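You operate a simulated robot arm through the tools that you are given. There is no shell and no other tool. Be economical: measure what you need, move in short steps, check, and stop when the job is done.

You are at the controls of a simulated robot arm. One attempt, no reset.

JOB
Put the grey square tub and the striped orange tub in the large pan.

The check looks at the end state, three seconds after you hand in, the way a careful person would. Anything else that was tipped, shoved, dropped, spilled or broken makes it a failure.

ROBOT AND FRAMES
A 6-joint arm with a two-finger parallel gripper on a trunk, on a base that drives. Base frame: it is fixed to the floor where the robot stands at the start and does not move with it; the origin is under the middle of the robot, x ahead of it, y to its left, z up. Units: m, rad, N and s.
With the tool pointing down near the work surface it reaches from about 0.3 to 0.7 m from the robot's upright axis, wherever it stands. Its first joint turns from -2.897 to 2.897 rad. Places, roughly: large pan [-7.5, 2.5, 1]; striped orange tub [-7, 2, 1]. Payload 4.1 kg.
The TCP is the grasp point between the finger pads, 0.023 m short of the fingertips. In the tool frame z runs along the fingers and y along their closing line. The gripper opens to 0.094 m. The fingers are 0.038 m wide and 0.01 m thick; the gripper's body (0.054 by 0.096 m) begins 0.039 m behind the TCP.
Orientation is told as [roll, pitch, yaw] about the base's x, y, z axes, in that order, counted from this pose: with the fingers straight down and closing along the base's y, the tool's x points along the base's -x, its y along +y and its z along -z.

CONTROLS
- The arm moves only by the tool jog_arm. Its argument "motion" is a list of rows, each an object of numbers (a shift or turn left out is 0, a gripper value left out holds the last): "tx", "ty", "tz": the shift along the base's x, y, z in units of 400 mm (1.0 is 400 mm); "rx", "ry", "rz": the turn, a rotation vector about the base's x, y, z in units of 60 degrees (1.0 is 60 degrees); "gripper": the gripper command, from -1 (shut) to 1 (fully open), values between in proportion. In form: [{"tx": .., "ty": .., "tz": .., "rx": .., "ry": .., "rz": .., "gripper": ..}, ...]. A call has 1 to 12 rows; each row is the pose to reach, as a shift and turn from the pose commanded when the call began. A call with a number of a shift or a turn outside -1 to 1 is refused whole. Rows are played at 5 a second. More than 0.05 m and 0.15 rad between two rows, or a gripper value outside its range, and nothing of the call is played. Where a pose cannot be reached the arm comes as near as it can. A force on the tool above 40 N (or 10 N above the force at the start of the call, whichever is more), or a blocked arm, ends the call early, and 0.2 s more pass. The fingers move at their own pace (about 0.045 m/s each) and stop on an object; they squeeze with about 39 N. The grip force told is the motor's: it shows also when the fingers shut on nothing. Time passes only in rows, and 0.2 s behind the last, so rows that repeat a pose let the fingers close. The reply holds the time, the measured pose of the TCP, the force on the tool along the base axes, the opening and the grip force, in the units named above and with some noise.
- Cameras (640 x 400 px; columns grow to the right, rows downward): "scene" is now at [0.0235, 0.1404, 1.4501]; the picture's right is [-0.29, -0.96, 0.00], its down [-0.54, 0.16, -0.83] and it looks along [0.79, -0.24, -0.56] (base axes); focal length 266 px, centre (320, 200). "wrist" rides on the gripper at [0.086, 0.016, -0.074] in the tool frame; the picture's right is [-0.18, 0.98, 0.00], its down [-0.58, -0.11, -0.81] and it looks along [-0.79, -0.15, 0.59] (tool axes); focal length 243 px, centre (320, 200). There is no depth. A picture from a camera that has moved, and an enlarged one, comes with that camera's place and axes in the base frame and with its lens.
- grab_frame(camera): a new picture of that camera. It takes no simulated time.
- raise_lower(by): slides the trunk up (or, below 0, down) by that many m; the arm and the scene camera ride with it, the base frame stays. It gives what a move gives, with no picture.
- roll_base(legs): drives the robot by 1 to 6 legs, each [ahead, turn to the left] in m and rad, along the robot's own axes; the way and the turn of a leg run together, so that a leg with both is an arc; at most 1.5 m and 3.142 rad a leg. The arm and the cameras ride along, it lands a little off, and it stops where it bumps. It gives what a move gives.
- aim_head(pan, tilt): turns the head with the scene camera to pan (to the left, within 2.705 rad either way) and tilt (down, from -0.506 to 1.204), counted from straight ahead of the robot. It gives what a move gives.
- close_up(camera, box): a new picture of the part [left, top, right, bottom] of that camera's present view, enlarged. It takes no simulated time.
- sign_off(): hands the job in; it is judged then, once.

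Go step by step. Nothing tells you exact positions but the pictures and the camera data: compare them with the known pose of the tool, close in by small moves and look again before you grip or let go. The budget is 120 turns and 98 pictures, counting those below and the enlarged ones. Unless the task says otherwise, let go and move clear before handing in, and close with one line.

The tools are called after "Request:" by a JSON object that holds its "api" and its "payload". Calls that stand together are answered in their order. jog_arm: Moves the arm, as the interface text tells. Its arguments: {"type":"object","properties":{"motion":{"type":"array"}},"required":["motion"]} The other tools are called the same way: raise_lower (by) slides the trunk up or down; roll_base (legs) drives the base; aim_head (pan, tilt) turns the head that bears the scene camera; grab_frame (camera) takes a picture; close_up (camera, box) takes an enlarged picture of a part of a camera's view; sign_off () hands the job in.

At the start:

```text
time: 0.0
tool_pos: [0.4127, -0.1451, 1.1257]
orientation: [0.0, 0.001, 0.0]
wrist_force: [-0.9, -0.4, 0.9]
gripper_width: 0.0939
grasp_force: 0.0
trunk travel left (down, up): [-0.4, 0.19]
robot x, y, heading: [0.0012, 0.0022, -0.0]
head pan, tilt: [-0.293, 0.597]
```

scene: 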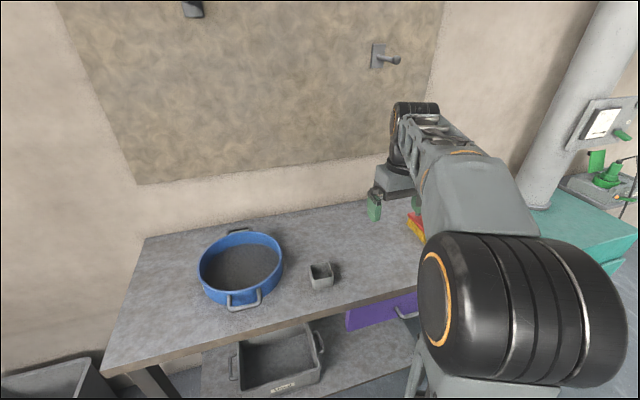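
wrist: 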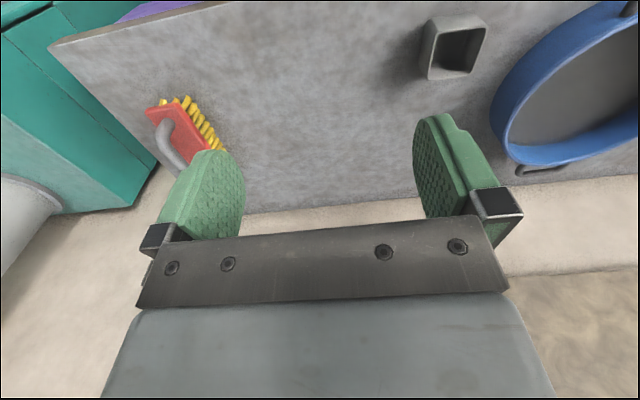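

I see a table with a blue pan and a small grey square tub near [0.48, 0.0], while the large pan and the orange tub are listed far away, near [-7.5, 2.5]. I'll look closer at the tub and around the room.

Request:
{"api": "close_up", "payload": {"camera": "scene", "box": [180, 210, 420, 360]}}

Request:
{"api": "aim_head", "payload": {"pan": 2.7, "tilt": 0.2}}

Request:
{"api": "grab_frame", "payload": {"camera": "scene"}}

```text
2.67 times, centred on (300, 285) of scene
camera zoom: at [0.0235, 0.1404, 1.4501], right [-0.29, -0.96, 0.0], down [-0.54, 0.16, -0.83], along [0.79, -0.24, -0.56], focal length 710 px, centre (373, -27)
```

zoom: 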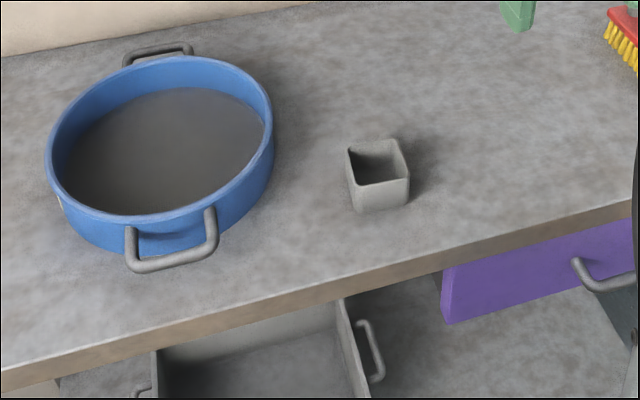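

```text
time: 2.6
tool_pos: [0.4143, -0.1459, 1.1262]
orientation: [-0.001, 0.0, 0.0]
wrist_force: [-0.3, -0.1, 0.3]
gripper_width: 0.0943
grasp_force: 0.0
trunk travel left (down, up): [-0.4, 0.19]
robot x, y, heading: [0.0033, -0.0019, -0.0]
head pan, tilt: [2.7, 0.201]
```

```text
94 pictures are left
camera scene: at [-0.1454, 0.2059, 1.4866], right [0.43, 0.9, 0.0], down [0.18, -0.09, -0.98], along [-0.89, 0.42, -0.2], focal length 266 px, centre (320, 200)
```

scene: 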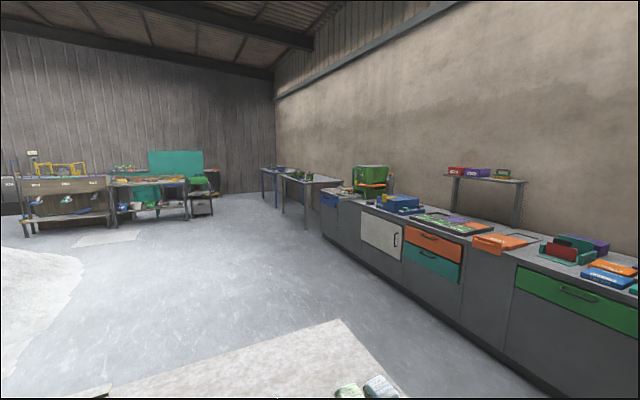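

Behind the robot is a large workshop, and the far tables around column 260–340 match the given places. I'll zoom in there.

Request:
{"api": "close_up", "payload": {"camera": "scene", "box": [250, 150, 346, 210]}}

Request:
{"api": "close_up", "payload": {"camera": "scene", "box": [0, 140, 240, 260]}}

```text
6.67 times, centred on (298, 180) of scene
camera zoom: at [-0.1454, 0.2059, 1.4866], right [0.43, 0.9, 0.0], down [0.18, -0.09, -0.98], along [-0.89, 0.42, -0.2], focal length 1774 px, centre (467, 333)
```

zoom: 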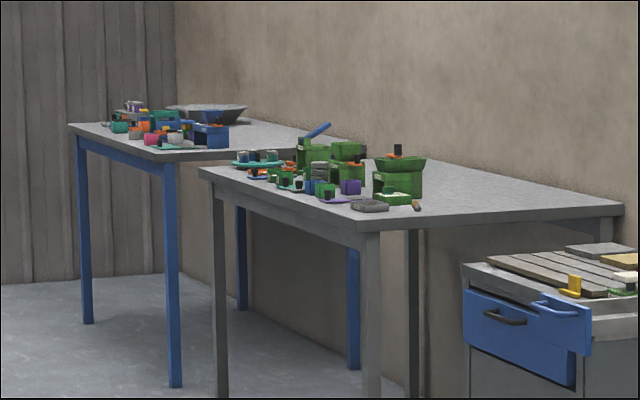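

```text
2.67 times, centred on (120, 200) of scene
camera zoom: at [-0.1454, 0.2059, 1.4866], right [0.43, 0.9, 0.0], down [0.18, -0.09, -0.98], along [-0.89, 0.42, -0.2], focal length 710 px, centre (853, 200)
```

zoom: 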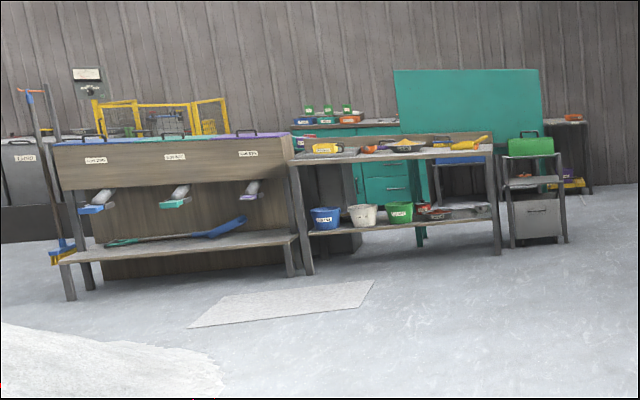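

The far table seems to hold a wok-like pan and tubs. First I'll pick the grey tub, which I place at about [0.467, 0.0], 5 cm square and aligned with the base. I'm moving above it now.

Request:
{"api": "jog_arm", "payload": {"motion": [{"tx": 0.027, "ty": 0.073, "tz": -0.063, "gripper": 1}, {"tx": 0.053, "ty": 0.146, "tz": -0.126}, {"tx": 0.08, "ty": 0.219, "tz": -0.189}, {"tx": 0.106, "ty": 0.292, "tz": -0.252}, {"tx": 0.1325, "ty": 0.365, "tz": -0.315}, {"tx": 0.1325, "ty": 0.365, "tz": -0.315}]}}

Request:
{"api": "grab_frame", "payload": {"camera": "wrist"}}

Request:
{"api": "aim_head", "payload": {"pan": -0.1, "tilt": 0.75}}

Request:
{"api": "grab_frame", "payload": {"camera": "scene"}}

```text
time: 4.0
tool_pos: [0.4642, 0.0005, 1.0005]
orientation: [-0.001, 0.001, 0.0]
wrist_force: [0.3, 1.1, 0.5]
gripper_width: 0.094
grasp_force: 0.0
trunk travel left (down, up): [-0.4, 0.19]
robot x, y, heading: [-0.0006, -0.0005, -0.001]
head pan, tilt: [2.7, 0.201]
```

```text
91 pictures are left
camera wrist: at [0.3779, 0.0164, 1.0737], right [0.18, 0.98, 0.0], down [0.58, -0.11, 0.81], along [0.79, -0.15, -0.59], focal length 243 px, centre (320, 200)
```

wrist: 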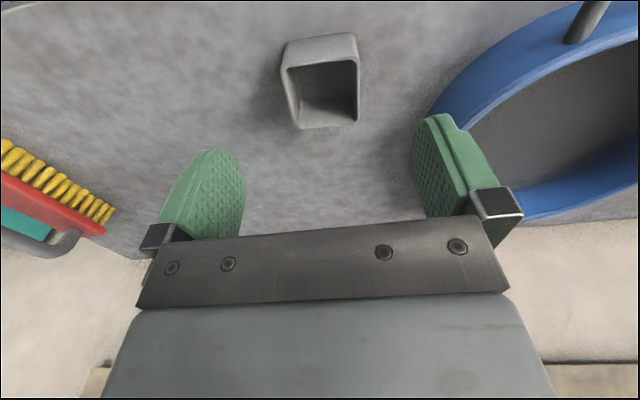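

```text
time: 6.5
tool_pos: [0.465, -0.0015, 0.9984]
orientation: [-0.001, -0.001, 0.0]
wrist_force: [0.3, 0.7, 0.3]
gripper_width: 0.0941
grasp_force: 0.0
trunk travel left (down, up): [-0.4, 0.19]
robot x, y, heading: [-0.0006, 0.0014, 0.001]
head pan, tilt: [-0.099, 0.75]
```

```text
90 pictures are left
camera scene: at [0.0213, 0.1579, 1.4369], right [-0.1, -1.0, 0.0], down [-0.68, 0.07, -0.73], along [0.73, -0.07, -0.68], focal length 266 px, centre (320, 200)
```

scene: 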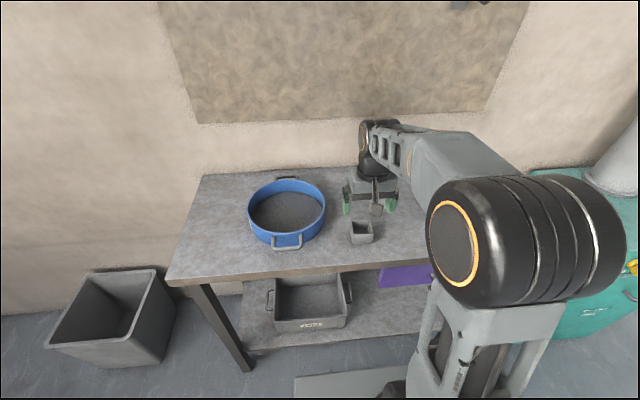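

Both views put the tub at about [0.470, 0.001], with the rim near z 0.91. I'll descend to TCP z of about 0.893 and close.

Request:
{"api": "jog_arm", "payload": {"motion": [{"tx": 0.0125, "ty": 0.004, "tz": -0.09}, {"tx": 0.0125, "ty": 0.004, "tz": -0.18}, {"tx": 0.0125, "ty": 0.004, "tz": -0.26}, {"tx": 0.0125, "ty": 0.004, "tz": -0.26}]}}

Request:
{"api": "grab_frame", "payload": {"camera": "wrist"}}

Request:
{"api": "close_up", "payload": {"camera": "scene", "box": [300, 160, 428, 240]}}

```text
time: 7.5
tool_pos: [0.4695, 0.0033, 0.8963]
orientation: [-0.001, 0.0, 0.0]
wrist_force: [0.2, -0.4, -0.3]
gripper_width: 0.094
grasp_force: 0.0
trunk travel left (down, up): [-0.4, 0.19]
robot x, y, heading: [0.0001, -0.0018, 0.0]
head pan, tilt: [-0.099, 0.75]
```

```text
89 pictures are left
camera wrist: at [0.3833, 0.0188, 0.9713], right [0.18, 0.98, 0.0], down [0.58, -0.11, 0.81], along [0.79, -0.15, -0.59], focal length 243 px, centre (320, 200)
```

wrist: 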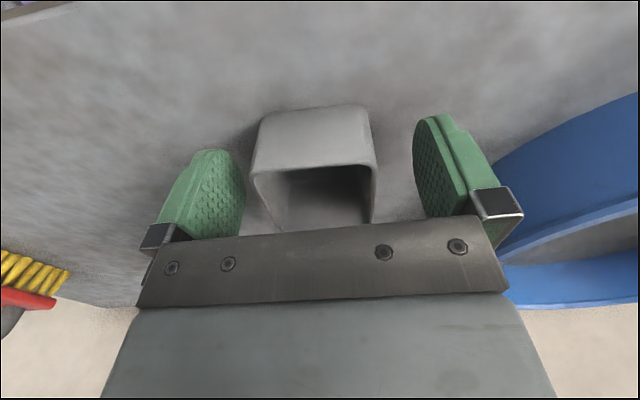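

```text
5.00 times, centred on (364, 200) of scene
camera zoom: at [0.0214, 0.1578, 1.4369], right [-0.1, -1.0, 0.0], down [-0.68, 0.07, -0.73], along [0.73, -0.07, -0.68], focal length 1331 px, centre (100, 200)
```

zoom: 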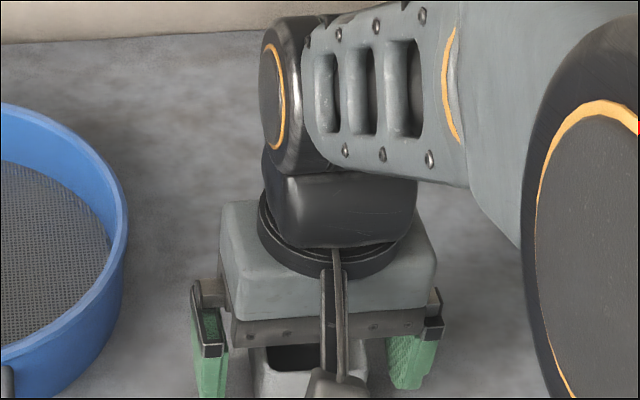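

The tub sits centred between the fingers, and the blue vessel turns out to be a sieve. Closing now, then a small lift.

Request:
{"api": "jog_arm", "payload": {"motion": [{"gripper": -1}, {"gripper": -1}, {"gripper": -1}, {"gripper": -1}, {"gripper": -1}, {"tz": 0.1}, {"tz": 0.2}, {"tz": 0.3}, {"tz": 0.4}, {"tz": 0.4}]}}

Request:
{"api": "grab_frame", "payload": {"camera": "wrist"}}

```text
time: 9.7
tool_pos: [0.4741, 0.0034, 1.0543]
orientation: [-0.001, 0.001, 0.0]
wrist_force: [0.2, -1.2, -0.5]
gripper_width: 0.0558
grasp_force: 39.0
trunk travel left (down, up): [-0.4, 0.19]
robot x, y, heading: [0.0009, -0.0022, 0.006]
head pan, tilt: [-0.099, 0.75]
```

```text
87 pictures are left
camera wrist: at [0.3871, 0.0194, 1.1304], right [0.18, 0.98, 0.0], down [0.58, -0.11, 0.81], along [0.79, -0.15, -0.59], focal length 243 px, centre (320, 200)
```

wrist: 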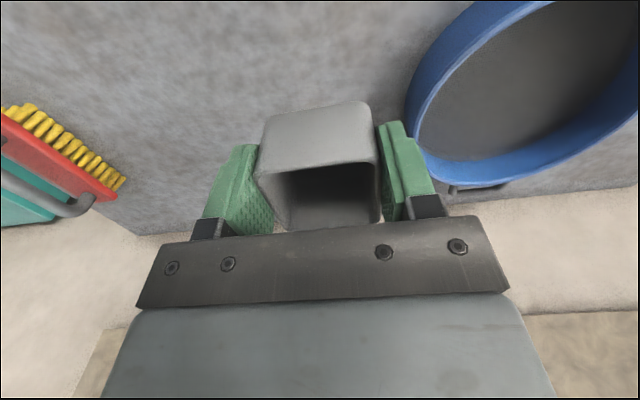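

The grey tub is held (opening 0.056). I'll look at the floor behind and beside the robot before driving.

Request:
{"api": "aim_head", "payload": {"pan": 2.7, "tilt": 0.6}}

Request:
{"api": "grab_frame", "payload": {"camera": "scene"}}

Request:
{"api": "aim_head", "payload": {"pan": -2.7, "tilt": 0.5}}

Request:
{"api": "grab_frame", "payload": {"camera": "scene"}}

Request:
{"api": "aim_head", "payload": {"pan": 1.5, "tilt": 0.7}}

Request:
{"api": "grab_frame", "payload": {"camera": "scene"}}

```text
time: 12.1
tool_pos: [0.4742, 0.0036, 1.0549]
orientation: [-0.001, 0.001, -0.001]
wrist_force: [-0.2, 1.0, -1.0]
gripper_width: 0.0554
grasp_force: 39.1
trunk travel left (down, up): [-0.4, 0.19]
robot x, y, heading: [-0.0015, 0.0009, -0.004]
head pan, tilt: [2.7, 0.6]
```

```text
86 pictures are left
camera scene: at [-0.1411, 0.2039, 1.4498], right [0.43, 0.9, 0.0], down [0.51, -0.24, -0.83], along [-0.75, 0.35, -0.56], focal length 266 px, centre (320, 200)
```

scene: 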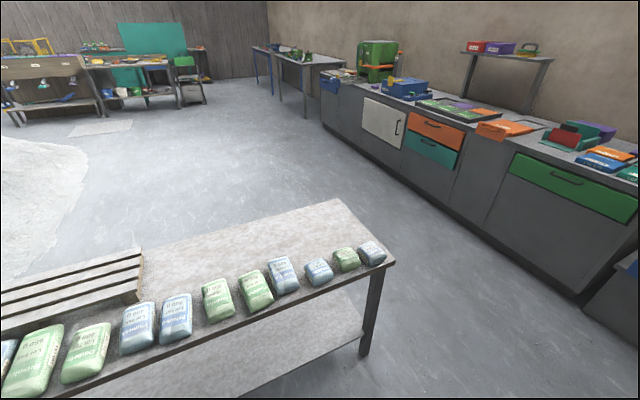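

```text
time: 16.3
tool_pos: [0.4729, 0.0027, 1.0552]
orientation: [0.0, 0.002, 0.001]
wrist_force: [0.6, 0.5, 0.0]
gripper_width: 0.0555
grasp_force: 39.0
trunk travel left (down, up): [-0.4, 0.19]
robot x, y, heading: [0.0026, 0.0009, 0.001]
head pan, tilt: [-2.7, 0.499]
```

```text
85 pictures are left
camera scene: at [-0.1434, 0.1271, 1.4589], right [-0.43, 0.9, 0.0], down [0.43, 0.2, -0.88], along [-0.79, -0.38, -0.48], focal length 266 px, centre (320, 200)
```

scene: 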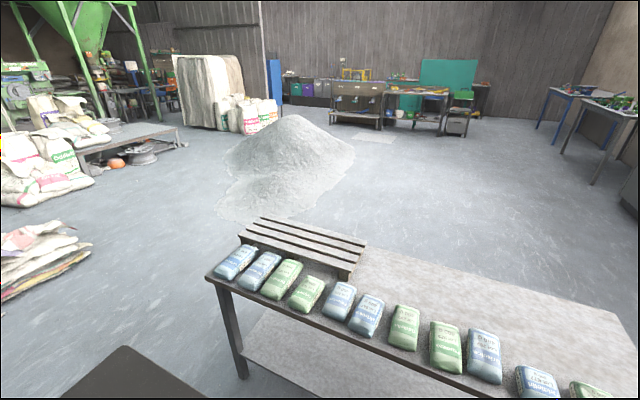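

```text
time: 19.7
tool_pos: [0.4735, 0.0021, 1.0561]
orientation: [0.0, 0.0, 0.001]
wrist_force: [0.2, -1.0, -1.4]
gripper_width: 0.0555
grasp_force: 39.6
trunk travel left (down, up): [-0.4, 0.19]
robot x, y, heading: [0.0021, 0.0014, 0.0]
head pan, tilt: [1.499, 0.7]
```

```text
84 pictures are left
camera scene: at [-0.0551, 0.2508, 1.4412], right [1.0, -0.07, 0.0], down [-0.05, -0.64, -0.76], along [0.05, 0.76, -0.64], focal length 266 px, centre (320, 200)
```

scene: 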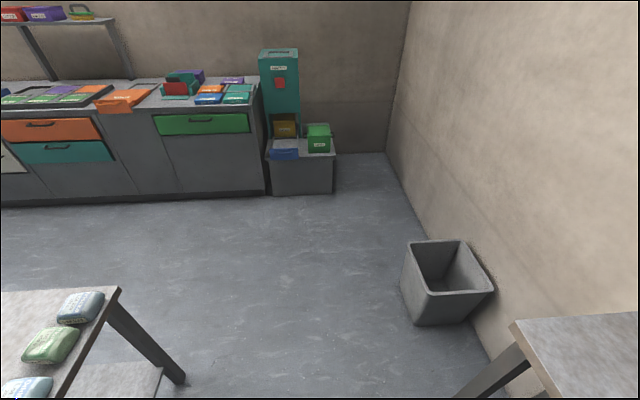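

The aisle I'm in runs between the work table (edge near x 0.38) and a bag table (edge near x -0.66, ending at y about 0.79), and the exit is to the left at y of about 1.4. I'll tuck the arm, back up a little and turn left.

Request:
{"api": "jog_arm", "payload": {"motion": [{"tz": 0.1}, {"tz": 0.2}, {"tx": -0.1, "tz": 0.25}, {"tx": -0.2, "tz": 0.25}, {"tx": -0.3, "tz": 0.25}, {"tx": -0.37, "tz": 0.25}, {"tx": -0.37, "tz": 0.25}]}}

Request:
{"api": "roll_base", "payload": {"legs": [[-0.13, 0.0]]}}

Request:
{"api": "grab_frame", "payload": {"camera": "wrist"}}

```text
time: 21.3
tool_pos: [0.3237, 0.001, 1.1552]
orientation: [0.0, 0.0, 0.001]
wrist_force: [-0.9, 0.3, -0.9]
gripper_width: 0.0558
grasp_force: 38.6
trunk travel left (down, up): [-0.4, 0.19]
robot x, y, heading: [-0.0, 0.0035, -0.0]
head pan, tilt: [1.499, 0.7]
```

```text
time: 22.6
tool_pos: [0.1917, 0.0005, 1.1562]
orientation: [0.001, 0.001, -0.001]
wrist_force: [-0.3, 0.7, -0.3]
gripper_width: 0.0555
grasp_force: 39.2
trunk travel left (down, up): [-0.4, 0.19]
robot x, y, heading: [-0.1325, 0.0001, -0.004]
head pan, tilt: [1.499, 0.7]
```

```text
83 pictures are left
camera wrist: at [0.1066, 0.0175, 1.2301], right [0.18, 0.98, 0.0], down [0.58, -0.11, 0.81], along [0.79, -0.15, -0.59], focal length 243 px, centre (320, 200)
```

wrist: 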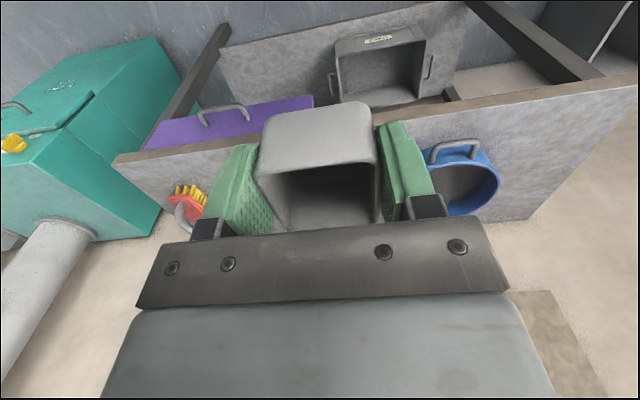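

The tub is secure and I'm clear of the table. Turning left and looking ahead.

Request:
{"api": "roll_base", "payload": {"legs": [[0.0, 1.5708]]}}

Request:
{"api": "aim_head", "payload": {"pan": 0.3, "tilt": 0.7}}

Request:
{"api": "grab_frame", "payload": {"camera": "scene"}}

```text
time: 26.7
tool_pos: [-0.116, 0.3243, 1.1565]
orientation: [0.001, -0.001, 1.522]
wrist_force: [-0.7, 0.2, -0.5]
gripper_width: 0.0556
grasp_force: 39.2
trunk travel left (down, up): [-0.4, 0.19]
robot x, y, heading: [-0.1318, -0.0022, 1.526]
head pan, tilt: [1.499, 0.7]
```

```text
time: 28.1
tool_pos: [-0.1168, 0.3243, 1.1556]
orientation: [0.0, 0.001, 1.523]
wrist_force: [0.2, 0.1, -0.7]
gripper_width: 0.0556
grasp_force: 39.2
trunk travel left (down, up): [-0.4, 0.19]
robot x, y, heading: [-0.1286, 0.0011, 1.522]
head pan, tilt: [0.3, 0.7]
```

```text
82 pictures are left
camera scene: at [-0.3226, 0.0302, 1.4412], right [0.97, 0.25, 0.0], down [0.16, -0.62, -0.76], along [-0.19, 0.74, -0.64], focal length 266 px, centre (320, 200)
```

scene: 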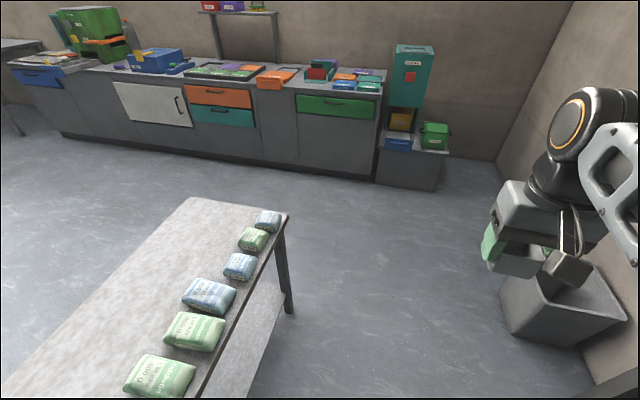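

The way is clear; the bin is to the right and the bag table to the left. Driving ahead 1.4 m and turning left to face -x.

Request:
{"api": "roll_base", "payload": {"legs": [[0.0, 0.055], [1.4, 0.0], [0.0, 1.565]]}}

Request:
{"api": "aim_head", "payload": {"pan": 0.0, "tilt": 0.4}}

Request:
{"api": "grab_frame", "payload": {"camera": "scene"}}

```text
time: 39.5
tool_pos: [-0.4628, 1.4207, 1.1556]
orientation: [0.001, 0.0, 3.141]
wrist_force: [-0.2, 0.1, -1.4]
gripper_width: 0.0555
grasp_force: 38.9
trunk travel left (down, up): [-0.4, 0.19]
robot x, y, heading: [-0.1391, 1.4245, 3.141]
head pan, tilt: [0.3, 0.7]
```

```text
time: 40.2
tool_pos: [-0.4628, 1.4206, 1.1554]
orientation: [0.0, 0.0, 3.14]
wrist_force: [0.4, -0.1, -0.1]
gripper_width: 0.0555
grasp_force: 38.6
trunk travel left (down, up): [-0.4, 0.19]
robot x, y, heading: [-0.1407, 1.4228, 3.134]
head pan, tilt: [0.0, 0.4]
```

```text
81 pictures are left
camera scene: at [-0.1724, 1.2545, 1.468], right [0.0, 1.0, 0.0], down [0.39, 0.0, -0.92], along [-0.92, 0.0, -0.39], focal length 266 px, centre (320, 200)
```

scene: 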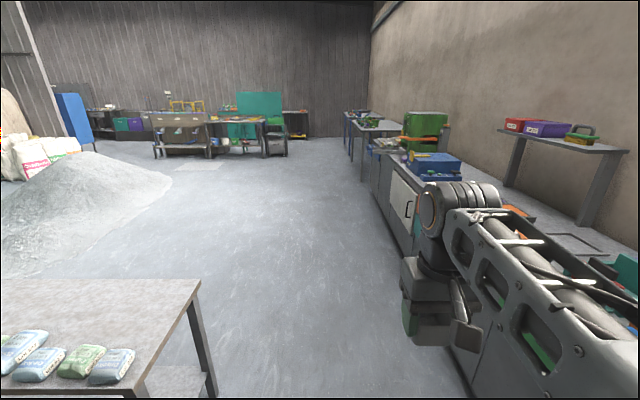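

The corridor is clear. Driving about 5.7 m along -x towards the far table.

Request:
{"api": "roll_base", "payload": {"legs": [[1.5, 0.0], [1.5, 0.0], [1.5, 0.0], [1.0, 0.0]]}}

Request:
{"api": "aim_head", "payload": {"pan": -0.6, "tilt": 0.5}}

Request:
{"api": "grab_frame", "payload": {"camera": "scene"}}

```text
time: 66.1
tool_pos: [-5.8634, 1.3526, 1.1564]
orientation: [-0.001, 0.0, -3.112]
wrist_force: [-0.7, 0.9, -0.3]
gripper_width: 0.0556
grasp_force: 39.0
trunk travel left (down, up): [-0.4, 0.19]
robot x, y, heading: [-5.5387, 1.3635, -3.116]
head pan, tilt: [0.0, 0.4]
```

```text
time: 67.1
tool_pos: [-5.8648, 1.3544, 1.1542]
orientation: [0.0, 0.001, -3.115]
wrist_force: [0.3, -1.4, -1.1]
gripper_width: 0.0557
grasp_force: 39.2
trunk travel left (down, up): [-0.4, 0.19]
robot x, y, heading: [-5.5406, 1.3637, -3.115]
head pan, tilt: [-0.6, 0.499]
```

```text
80 pictures are left
camera scene: at [-5.5529, 1.2488, 1.4589], right [0.54, 0.84, 0.0], down [0.4, -0.26, -0.88], along [-0.74, 0.48, -0.48], focal length 266 px, centre (320, 200)
```

scene: 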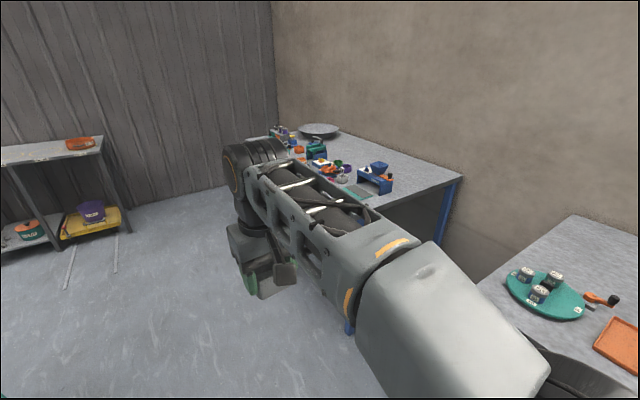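

The far table holds a grey wok-like pan at its back end and a crowd of small tubs in front of it. I'm driving 1.2 m further and then looking at the table.

Request:
{"api": "roll_base", "payload": {"legs": [[1.2, 0.0]]}}

Request:
{"api": "aim_head", "payload": {"pan": -1.2, "tilt": 0.7}}

Request:
{"api": "grab_frame", "payload": {"camera": "scene"}}

```text
time: 73.2
tool_pos: [-7.0643, 1.3236, 1.1552]
orientation: [0.002, -0.002, -3.116]
wrist_force: [0.9, 0.1, -1.7]
gripper_width: 0.0555
grasp_force: 38.9
trunk travel left (down, up): [-0.4, 0.19]
robot x, y, heading: [-6.7438, 1.3323, -3.116]
head pan, tilt: [-0.6, 0.499]
```

```text
time: 74.2
tool_pos: [-7.0636, 1.3231, 1.156]
orientation: [0.0, 0.0, -3.113]
wrist_force: [0.2, 0.4, 0.1]
gripper_width: 0.0555
grasp_force: 39.7
trunk travel left (down, up): [-0.4, 0.19]
robot x, y, heading: [-6.74, 1.3324, -3.116]
head pan, tilt: [-1.201, 0.7]
```

```text
79 pictures are left
camera scene: at [-6.7097, 1.2461, 1.4412], right [0.92, 0.39, 0.0], down [0.25, -0.59, -0.77], along [-0.3, 0.71, -0.64], focal length 266 px, centre (320, 200)
```

scene: 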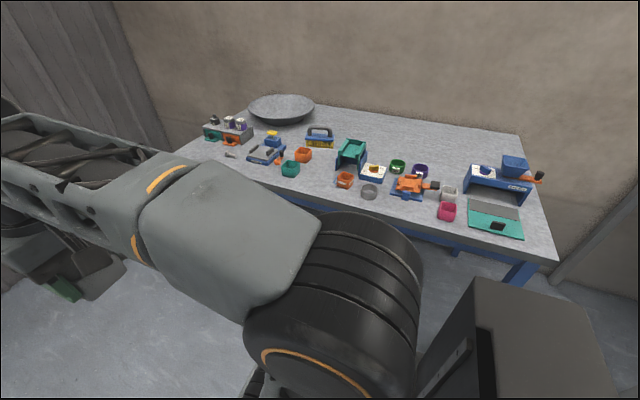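

Request:
{"api": "close_up", "payload": {"camera": "scene", "box": [190, 85, 350, 185]}}

Request:
{"api": "close_up", "payload": {"camera": "scene", "box": [320, 130, 480, 230]}}

```text
4.00 times, centred on (270, 135) of scene
camera zoom: at [-6.7097, 1.2461, 1.4412], right [0.92, 0.39, 0.0], down [0.25, -0.59, -0.77], along [-0.3, 0.71, -0.64], focal length 1065 px, centre (520, 460)
```

zoom: 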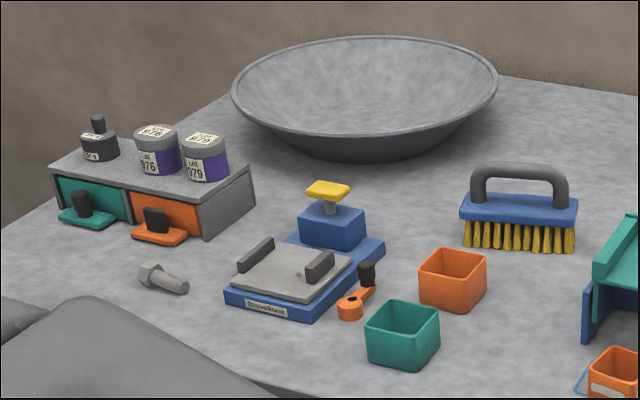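

```text
4.00 times, centred on (400, 180) of scene
camera zoom: at [-6.7097, 1.2461, 1.4412], right [0.92, 0.39, 0.0], down [0.25, -0.59, -0.77], along [-0.3, 0.71, -0.64], focal length 1065 px, centre (0, 280)
```

zoom: 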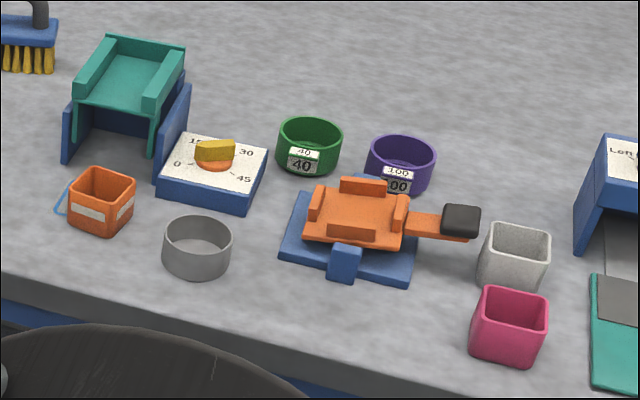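

The large pan (grey wok, centre about [-7.43, 2.43]) is too deep to reach from the front, and the striped orange tub is near [-6.93, 1.99]. I'll check the gap beyond the table end (x about -7.68) as a place to stand by the pan.

Request:
{"api": "aim_head", "payload": {"pan": -0.2, "tilt": 0.6}}

Request:
{"api": "grab_frame", "payload": {"camera": "scene"}}

Request:
{"api": "aim_head", "payload": {"pan": -0.7, "tilt": 0.5}}

Request:
{"api": "grab_frame", "payload": {"camera": "scene"}}

```text
time: 75.4
tool_pos: [-7.0643, 1.3228, 1.1555]
orientation: [-0.001, 0.0, -3.114]
wrist_force: [-0.2, 0.2, -0.8]
gripper_width: 0.0556
grasp_force: 39.5
trunk travel left (down, up): [-0.4, 0.19]
robot x, y, heading: [-6.7429, 1.3314, -3.113]
head pan, tilt: [-0.201, 0.6]
```

```text
76 pictures are left
camera scene: at [-6.7639, 1.1832, 1.4498], right [0.17, 0.98, 0.0], down [0.56, -0.1, -0.83], along [-0.81, 0.14, -0.56], focal length 266 px, centre (320, 200)
```

scene: 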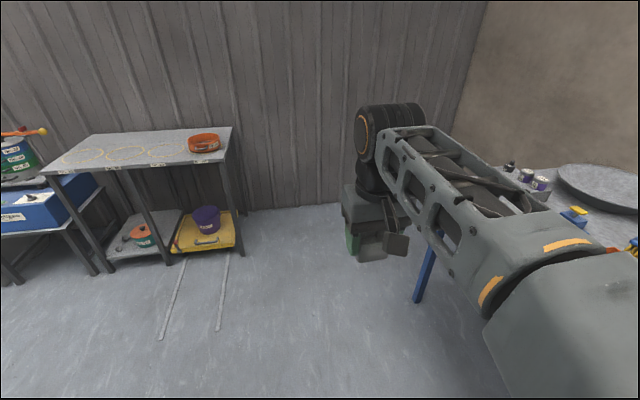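

```text
time: 76.4
tool_pos: [-7.064, 1.3231, 1.1533]
orientation: [0.0, -0.001, -3.114]
wrist_force: [-0.4, 1.3, -0.5]
gripper_width: 0.0555
grasp_force: 38.7
trunk travel left (down, up): [-0.4, 0.19]
robot x, y, heading: [-6.7376, 1.3333, -3.12]
head pan, tilt: [-0.7, 0.499]
```

```text
75 pictures are left
camera scene: at [-6.748, 1.2245, 1.4589], right [0.62, 0.78, 0.0], down [0.37, -0.3, -0.88], along [-0.69, 0.55, -0.48], focal length 266 px, centre (320, 200)
```

scene: 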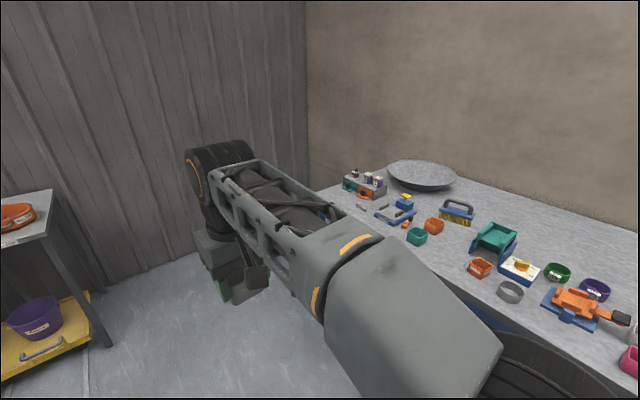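

The gap is about 1.1 m wide (table end -7.68, wall -8.79), with a shelf corner at [-8.24, 0.86]. I'll drive to about [-8.1, 1.5] and turn to face +y.

Request:
{"api": "roll_base", "payload": {"legs": [[0.0, -0.15], [1.37, 0.0], [0.0, -1.446]]}}

Request:
{"api": "aim_head", "payload": {"pan": -0.3, "tilt": 0.6}}

Request:
{"api": "grab_frame", "payload": {"camera": "scene"}}

```text
time: 87.5
tool_pos: [-8.1436, 1.8138, 1.1549]
orientation: [0.001, 0.0, 1.614]
wrist_force: [-0.5, -0.8, -0.5]
gripper_width: 0.0556
grasp_force: 39.7
trunk travel left (down, up): [-0.4, 0.19]
robot x, y, heading: [-8.1282, 1.4909, 1.615]
head pan, tilt: [-0.7, 0.499]
```

```text
time: 88.3
tool_pos: [-8.1442, 1.8143, 1.1561]
orientation: [0.0, 0.0, 1.613]
wrist_force: [-0.8, -1.3, -0.7]
gripper_width: 0.0556
grasp_force: 39.1
trunk travel left (down, up): [-0.4, 0.19]
robot x, y, heading: [-8.1356, 1.4902, 1.61]
head pan, tilt: [-0.3, 0.6]
```

```text
74 pictures are left
camera scene: at [-8.2711, 1.5084, 1.4498], right [0.97, -0.26, 0.0], down [-0.14, -0.55, -0.83], along [0.21, 0.8, -0.56], focal length 266 px, centre (320, 200)
```

scene: 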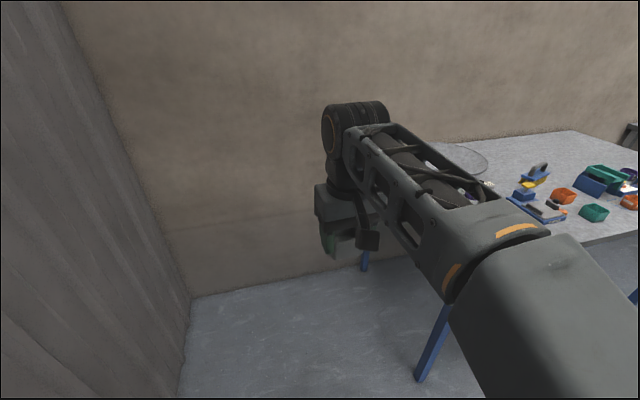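

The wall is at y about 2.68, with room to stand at about [-8.13, 2.2]. Driving there and turning right to face the pan.

Request:
{"api": "roll_base", "payload": {"legs": [[0.0, -0.05], [0.7, 0.0], [0.0, -1.36]]}}

Request:
{"api": "aim_head", "payload": {"pan": 0.0, "tilt": 0.75}}

Request:
{"api": "grab_frame", "payload": {"camera": "scene"}}

Request:
{"api": "grab_frame", "payload": {"camera": "wrist"}}

```text
time: 96.0
tool_pos: [-7.7983, 2.2599, 1.1558]
orientation: [-0.001, 0.001, 0.187]
wrist_force: [-0.6, 0.5, -1.1]
gripper_width: 0.0556
grasp_force: 38.8
trunk travel left (down, up): [-0.4, 0.19]
robot x, y, heading: [-8.1178, 2.2, 0.187]
head pan, tilt: [-0.3, 0.6]
```

```text
time: 96.8
tool_pos: [-7.7992, 2.2604, 1.1551]
orientation: [0.0, 0.001, 0.189]
wrist_force: [-0.5, 0.3, -0.3]
gripper_width: 0.0556
grasp_force: 38.7
trunk travel left (down, up): [-0.4, 0.19]
robot x, y, heading: [-8.1171, 2.2003, 0.191]
head pan, tilt: [0.0, 0.75]
```

```text
73 pictures are left
camera scene: at [-8.1274, 2.3655, 1.437], right [0.19, -0.98, 0.0], down [-0.67, -0.13, -0.73], along [0.72, 0.14, -0.68], focal length 266 px, centre (320, 200)
```

scene: 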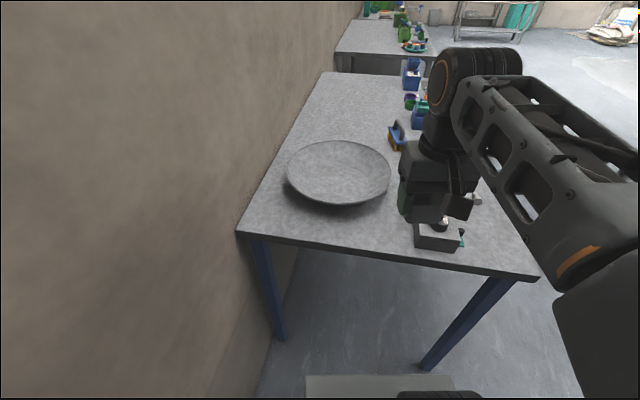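

```text
72 pictures are left
camera wrist: at [-7.8871, 2.2603, 1.23], right [0.0, 1.0, 0.0], down [0.59, 0.0, 0.81], along [0.81, 0.0, -0.59], focal length 243 px, centre (320, 200)
```

wrist: 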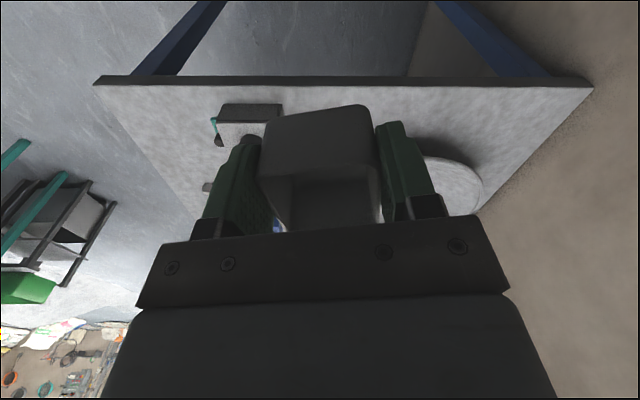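

The pan centre is at about [-7.445, 2.44], radius 0.167. I'll nudge the base 6 cm closer and raise the arm over the pan.

Request:
{"api": "roll_base", "payload": {"legs": [[0.06, 0.0]]}}

Request:
{"api": "grab_frame", "payload": {"camera": "scene"}}

```text
time: 97.7
tool_pos: [-7.7399, 2.2718, 1.1555]
orientation: [-0.001, -0.001, 0.188]
wrist_force: [0.3, 0.1, -0.9]
gripper_width: 0.0554
grasp_force: 39.6
trunk travel left (down, up): [-0.4, 0.19]
robot x, y, heading: [-8.0578, 2.208, 0.189]
head pan, tilt: [0.0, 0.75]
```

```text
71 pictures are left
camera scene: at [-8.0682, 2.3769, 1.4369], right [0.19, -0.98, 0.0], down [-0.67, -0.13, -0.73], along [0.72, 0.14, -0.68], focal length 266 px, centre (320, 200)
```

scene: 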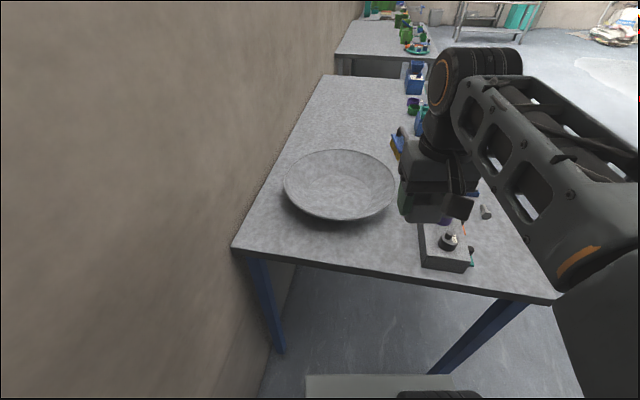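

Request:
{"api": "close_up", "payload": {"camera": "scene", "box": [260, 135, 420, 235]}}

```text
4.00 times, centred on (340, 185) of scene
camera zoom: at [-8.0682, 2.3769, 1.4369], right [0.19, -0.98, 0.0], down [-0.67, -0.13, -0.73], along [0.72, 0.14, -0.68], focal length 1065 px, centre (240, 260)
```

zoom: 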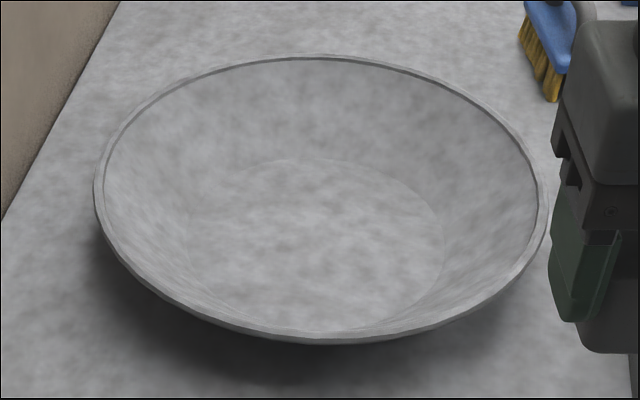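

The pan floor is flat, radius about 0.10, centred at about [-7.433, 2.440], z near 0.868. I'm moving high over it to the wall-side half.

Request:
{"api": "jog_arm", "payload": {"motion": [{"tx": 0.0934, "ty": 0.0663}, {"tx": 0.1869, "ty": 0.1325}, {"tx": 0.28, "ty": 0.199}, {"tx": 0.374, "ty": 0.265}, {"tx": 0.467, "ty": 0.331}, {"tx": 0.561, "ty": 0.3975}, {"tx": 0.654, "ty": 0.464}, {"tx": 0.7475, "ty": 0.53}, {"tx": 0.7475, "ty": 0.53}, {"tx": 0.7475, "ty": 0.53}]}}

Request:
{"api": "grab_frame", "payload": {"camera": "scene"}}

Request:
{"api": "grab_frame", "payload": {"camera": "wrist"}}

```text
time: 99.9
tool_pos: [-7.4943, 2.4543, 1.132]
orientation: [-0.001, 0.001, 0.189]
wrist_force: [-0.1, -0.7, -1.6]
gripper_width: 0.0554
grasp_force: 38.9
out of reach, approached as far as the arm can: row 7, 8, 9, 10
trunk travel left (down, up): [-0.4, 0.19]
robot x, y, heading: [-8.0574, 2.2131, 0.196]
head pan, tilt: [0.0, 0.75]
```

```text
69 pictures are left
camera scene: at [-8.0685, 2.3769, 1.4369], right [0.19, -0.98, 0.0], down [-0.67, -0.13, -0.73], along [0.72, 0.14, -0.68], focal length 266 px, centre (320, 200)
```

scene: 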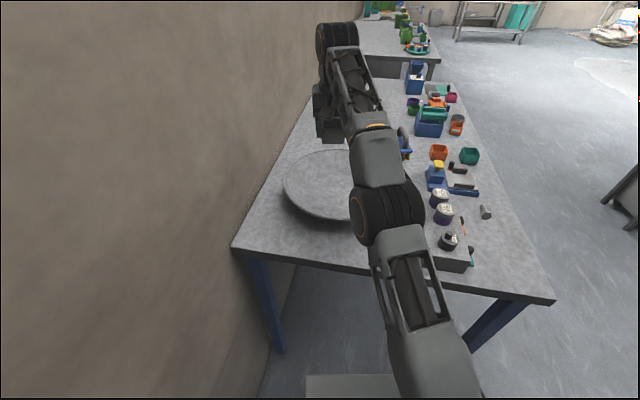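

```text
68 pictures are left
camera wrist: at [-7.5815, 2.4547, 1.2071], right [0.0, 1.0, 0.0], down [0.59, 0.0, 0.81], along [0.81, 0.0, -0.59], focal length 243 px, centre (320, 200)
```

wrist: 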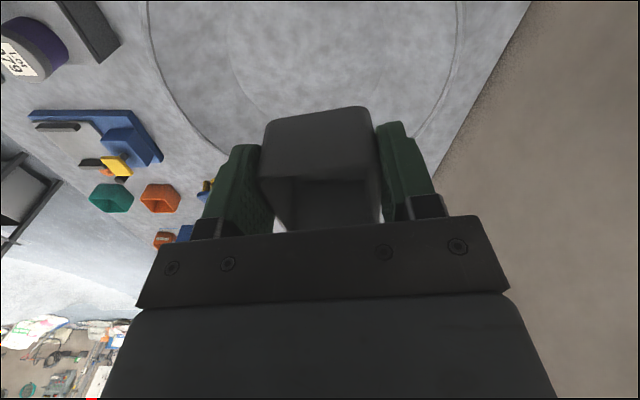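

At this height the arm falls short, and its reach grows lower down. I'm descending part-way over the pan to check.

Request:
{"api": "jog_arm", "payload": {"motion": [{"tz": -0.1}, {"tz": -0.2}, {"tz": -0.3}, {"tz": -0.3}]}}

```text
time: 100.9
tool_pos: [-7.4936, 2.4552, 1.0114]
orientation: [0.001, -0.002, 0.188]
wrist_force: [-0.9, 0.9, -0.4]
gripper_width: 0.0555
grasp_force: 38.9
trunk travel left (down, up): [-0.4, 0.19]
robot x, y, heading: [-8.0573, 2.2117, 0.192]
head pan, tilt: [0.0, 0.75]
```

Now at z 1.011 and I can extend. Moving to the target spot.

Request:
{"api": "jog_arm", "payload": {"motion": [{"tx": 0.066, "ty": 0.036, "tz": -0.05}, {"tx": 0.132, "ty": 0.0725, "tz": -0.1}, {"tx": 0.132, "ty": 0.0725, "tz": -0.1}]}}

Request:
{"api": "grab_frame", "payload": {"camera": "wrist"}}

Request:
{"api": "close_up", "payload": {"camera": "scene", "box": [240, 120, 400, 220]}}

```text
time: 101.7
tool_pos: [-7.44, 2.4836, 0.9714]
orientation: [0.001, 0.0, 0.189]
wrist_force: [-0.8, 0.3, 0.8]
gripper_width: 0.0557
grasp_force: 39.0
trunk travel left (down, up): [-0.4, 0.19]
robot x, y, heading: [-8.0577, 2.2096, 0.188]
head pan, tilt: [0.0, 0.75]
```

```text
67 pictures are left
camera wrist: at [-7.5278, 2.4838, 1.0449], right [0.0, 1.0, 0.0], down [0.59, 0.0, 0.81], along [0.81, 0.0, -0.59], focal length 243 px, centre (320, 200)
```

wrist: 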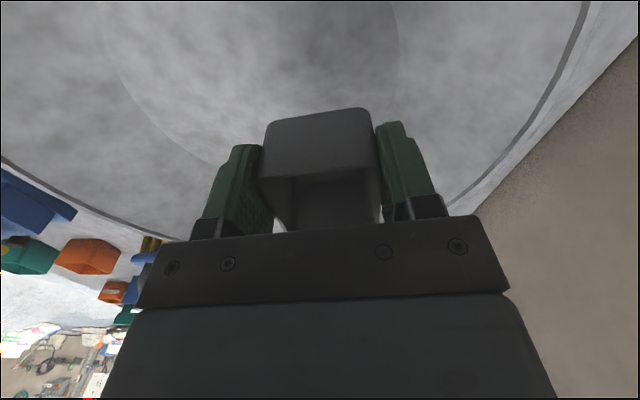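

```text
4.00 times, centred on (320, 170) of scene
camera zoom: at [-8.068, 2.3771, 1.4369], right [0.19, -0.98, 0.0], down [-0.67, -0.13, -0.73], along [0.72, 0.14, -0.68], focal length 1065 px, centre (320, 320)
```

zoom: 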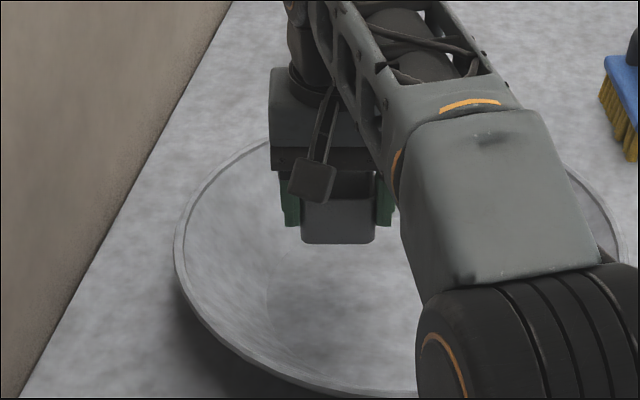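

The geometry checks out: the tub will land inside the flat floor circle. Descending to TCP z of about 0.908.

Request:
{"api": "jog_arm", "payload": {"motion": [{"tz": -0.08}, {"tz": -0.14}, {"tz": -0.155}, {"tz": -0.155}]}}

Request:
{"api": "grab_frame", "payload": {"camera": "wrist"}}

Request:
{"api": "close_up", "payload": {"camera": "scene", "box": [240, 120, 400, 220]}}

```text
time: 102.7
tool_pos: [-7.4418, 2.4839, 0.9075]
orientation: [-0.001, -0.001, 0.188]
wrist_force: [0.3, 0.1, -0.1]
gripper_width: 0.0552
grasp_force: 39.1
trunk travel left (down, up): [-0.4, 0.19]
robot x, y, heading: [-8.0619, 2.2129, 0.191]
head pan, tilt: [0.0, 0.75]
```

```text
65 pictures are left
camera wrist: at [-7.5287, 2.4842, 0.9828], right [0.0, 1.0, 0.0], down [0.59, 0.0, 0.81], along [0.81, 0.0, -0.59], focal length 243 px, centre (320, 200)
```

wrist: 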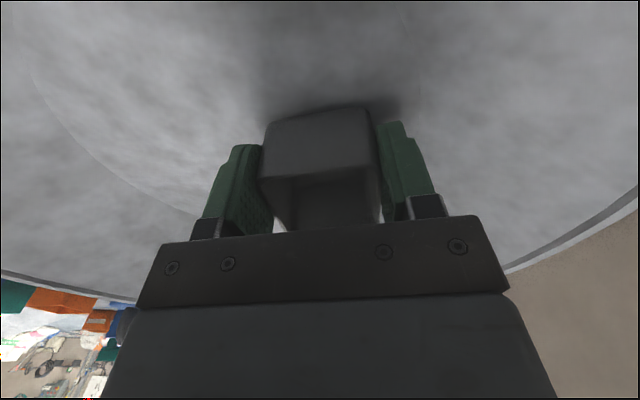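

```text
4.00 times, centred on (320, 170) of scene
camera zoom: at [-8.0683, 2.3769, 1.4369], right [0.19, -0.98, 0.0], down [-0.67, -0.13, -0.73], along [0.72, 0.14, -0.68], focal length 1065 px, centre (320, 320)
```

zoom: 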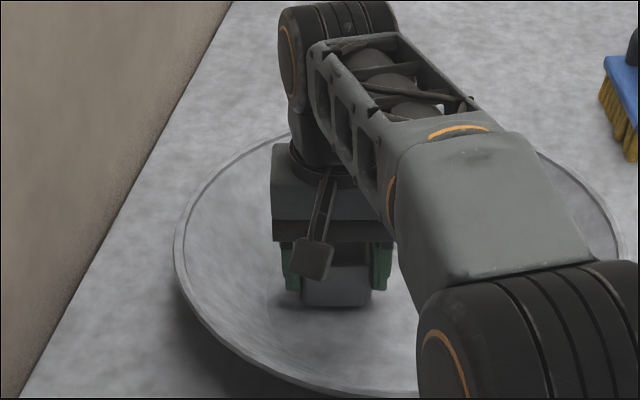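

It's nearly touching. Creeping down a few millimetres to feel contact.

Request:
{"api": "jog_arm", "payload": {"motion": [{"tz": -0.005}, {"tz": -0.01}, {"tz": -0.01}]}}

```text
time: 103.5
tool_pos: [-7.4396, 2.485, 0.9037]
orientation: [0.0, 0.0, 0.188]
wrist_force: [0.3, 0.6, -0.5]
gripper_width: 0.0557
grasp_force: 38.8
trunk travel left (down, up): [-0.4, 0.19]
robot x, y, heading: [-8.0597, 2.2064, 0.187]
head pan, tilt: [0.0, 0.75]
```

Request:
{"api": "jog_arm", "payload": {"motion": [{"tz": -0.005}, {"tz": -0.01}, {"tz": -0.01}]}}

Request:
{"api": "grab_frame", "payload": {"camera": "wrist"}}

```text
time: 104.3
tool_pos: [-7.4387, 2.4837, 0.9004]
orientation: [0.0, -0.003, 0.187]
wrist_force: [3.0, 1.8, 9.2]
gripper_width: 0.0554
grasp_force: 38.9
trunk travel left (down, up): [-0.4, 0.19]
robot x, y, heading: [-8.0609, 2.2111, 0.187]
head pan, tilt: [0.0, 0.75]
```

```text
63 pictures are left
camera wrist: at [-7.5276, 2.4833, 0.9753], right [0.0, 1.0, 0.0], down [0.59, 0.0, 0.81], along [0.81, 0.0, -0.59], focal length 243 px, centre (320, 200)
```

wrist: 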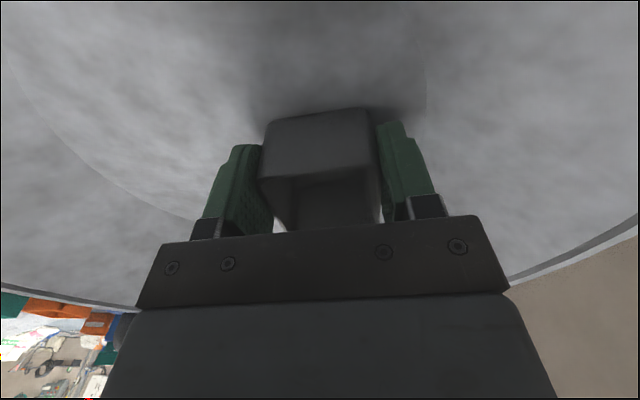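

Contact (9 N up). I'll open the fingers partially, then lift straight up.

Request:
{"api": "jog_arm", "payload": {"motion": [{"tz": 0.003, "gripper": 0.65}, {"tz": 0.003, "gripper": 0.65}, {"tz": 0.003, "gripper": 0.65}, {"tz": 0.08}, {"tz": 0.18}, {"tz": 0.28}, {"tz": 0.28}]}}

Request:
{"api": "grab_frame", "payload": {"camera": "wrist"}}

```text
time: 105.9
tool_pos: [-7.4421, 2.4825, 1.0111]
orientation: [-0.001, -0.001, 0.19]
wrist_force: [-0.9, -0.2, 0.4]
gripper_width: 0.0777
grasp_force: 0.1
out of reach, approached as far as the arm can: row 6
trunk travel left (down, up): [-0.4, 0.19]
robot x, y, heading: [-8.0573, 2.2082, 0.184]
head pan, tilt: [0.0, 0.75]
```

```text
62 pictures are left
camera wrist: at [-7.5312, 2.4827, 1.0865], right [0.0, 1.0, 0.0], down [0.59, 0.0, 0.81], along [0.81, 0.0, -0.59], focal length 243 px, centre (320, 200)
```

wrist: 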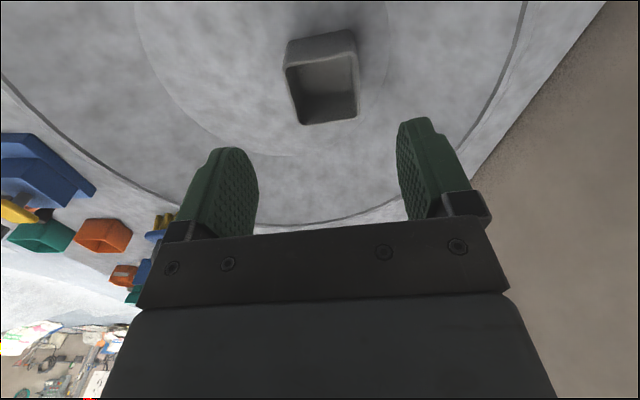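

The grey tub sits upright in the pan. I'm retracting the arm to the tucked pose.

Request:
{"api": "jog_arm", "payload": {"motion": [{"tx": -0.083, "ty": -0.058, "tz": 0.06}, {"tx": -0.166, "ty": -0.117, "tz": 0.12}, {"tx": -0.248, "ty": -0.175, "tz": 0.18}, {"tx": -0.331, "ty": -0.234, "tz": 0.24}, {"tx": -0.414, "ty": -0.292, "tz": 0.3}, {"tx": -0.497, "ty": -0.351, "tz": 0.36}, {"tx": -0.58, "ty": -0.409, "tz": 0.36}, {"tx": -0.662, "ty": -0.468, "tz": 0.36}, {"tx": -0.745, "ty": -0.526, "tz": 0.36, "gripper": 1}, {"tx": -0.745, "ty": -0.526, "tz": 0.36}]}}

Request:
{"api": "close_up", "payload": {"camera": "scene", "box": [260, 135, 420, 235]}}

```text
time: 108.1
tool_pos: [-7.739, 2.2759, 1.1551]
orientation: [0.0, 0.001, 0.188]
wrist_force: [-0.9, -0.2, -0.4]
gripper_width: 0.094
grasp_force: 0.1
trunk travel left (down, up): [-0.4, 0.19]
robot x, y, heading: [-8.058, 2.2113, 0.194]
head pan, tilt: [0.0, 0.75]
```

```text
4.00 times, centred on (340, 185) of scene
camera zoom: at [-8.0688, 2.3767, 1.4369], right [0.19, -0.98, 0.0], down [-0.67, -0.13, -0.73], along [0.72, 0.14, -0.68], focal length 1065 px, centre (240, 260)
```

zoom: 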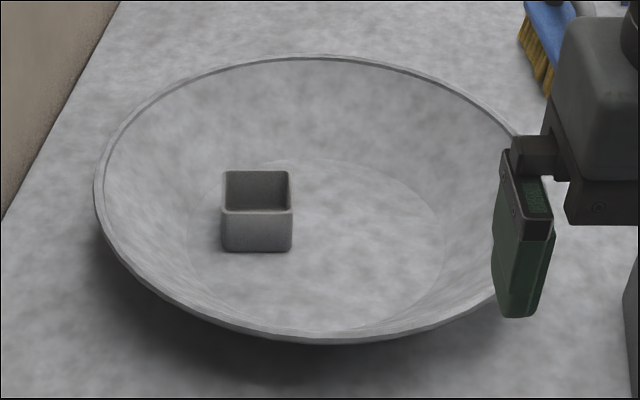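

The grey tub is in place. Now out of the gap and along the table front to face the striped orange tub near [-6.93, 1.99].

Request:
{"api": "roll_base", "payload": {"legs": [[-0.06, 0.0], [0.0, -1.76], [0.78, 0.0], [0.0, 1.57]]}}

```text
time: 121.0
tool_pos: [-7.7897, 1.4259, 1.1554]
orientation: [0.0, 0.001, 0.021]
wrist_force: [0.4, 0.2, 0.5]
gripper_width: 0.0939
grasp_force: 0.0
trunk travel left (down, up): [-0.4, 0.19]
robot x, y, heading: [-8.1176, 1.4141, 0.021]
head pan, tilt: [0.0, 0.75]
```

Request:
{"api": "roll_base", "payload": {"legs": [[1.19, 0.0], [0.0, 1.55]]}}

Request:
{"api": "aim_head", "payload": {"pan": -0.1, "tilt": 0.8}}

Request:
{"api": "grab_frame", "payload": {"camera": "scene"}}

Request:
{"api": "grab_frame", "payload": {"camera": "wrist"}}

```text
time: 130.8
tool_pos: [-6.9125, 1.7567, 1.156]
orientation: [0.002, 0.0, 1.535]
wrist_force: [-0.3, 1.3, -0.5]
gripper_width: 0.094
grasp_force: 0.0
trunk travel left (down, up): [-0.4, 0.19]
robot x, y, heading: [-6.9189, 1.4268, 1.536]
head pan, tilt: [0.0, 0.75]
```

```text
time: 131.5
tool_pos: [-6.9117, 1.7566, 1.1566]
orientation: [0.0, 0.0, 1.534]
wrist_force: [0.0, -0.3, 0.3]
gripper_width: 0.0939
grasp_force: 0.0
trunk travel left (down, up): [-0.4, 0.19]
robot x, y, heading: [-6.9176, 1.4304, 1.53]
head pan, tilt: [-0.099, 0.799]
```

```text
60 pictures are left
camera scene: at [-7.0772, 1.4557, 1.433], right [0.99, -0.14, 0.0], down [-0.1, -0.71, -0.7], along [0.09, 0.69, -0.72], focal length 266 px, centre (320, 200)
```

scene: 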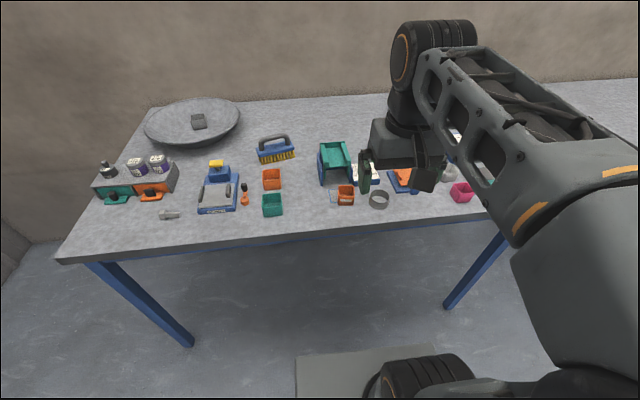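

```text
59 pictures are left
camera wrist: at [-6.931, 1.6712, 1.2302], right [-0.98, 0.22, 0.0], down [0.13, 0.58, 0.81], along [0.18, 0.79, -0.59], focal length 243 px, centre (320, 200)
```

wrist: 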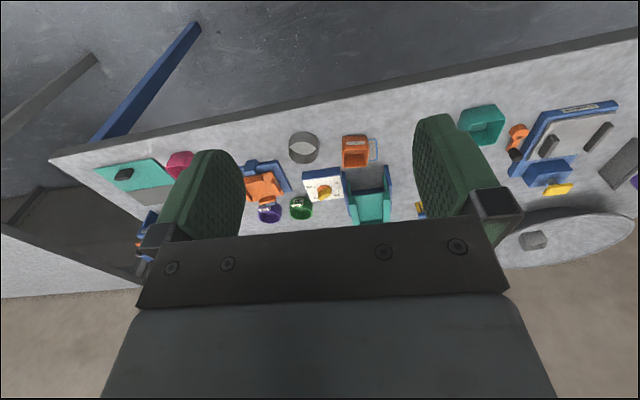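

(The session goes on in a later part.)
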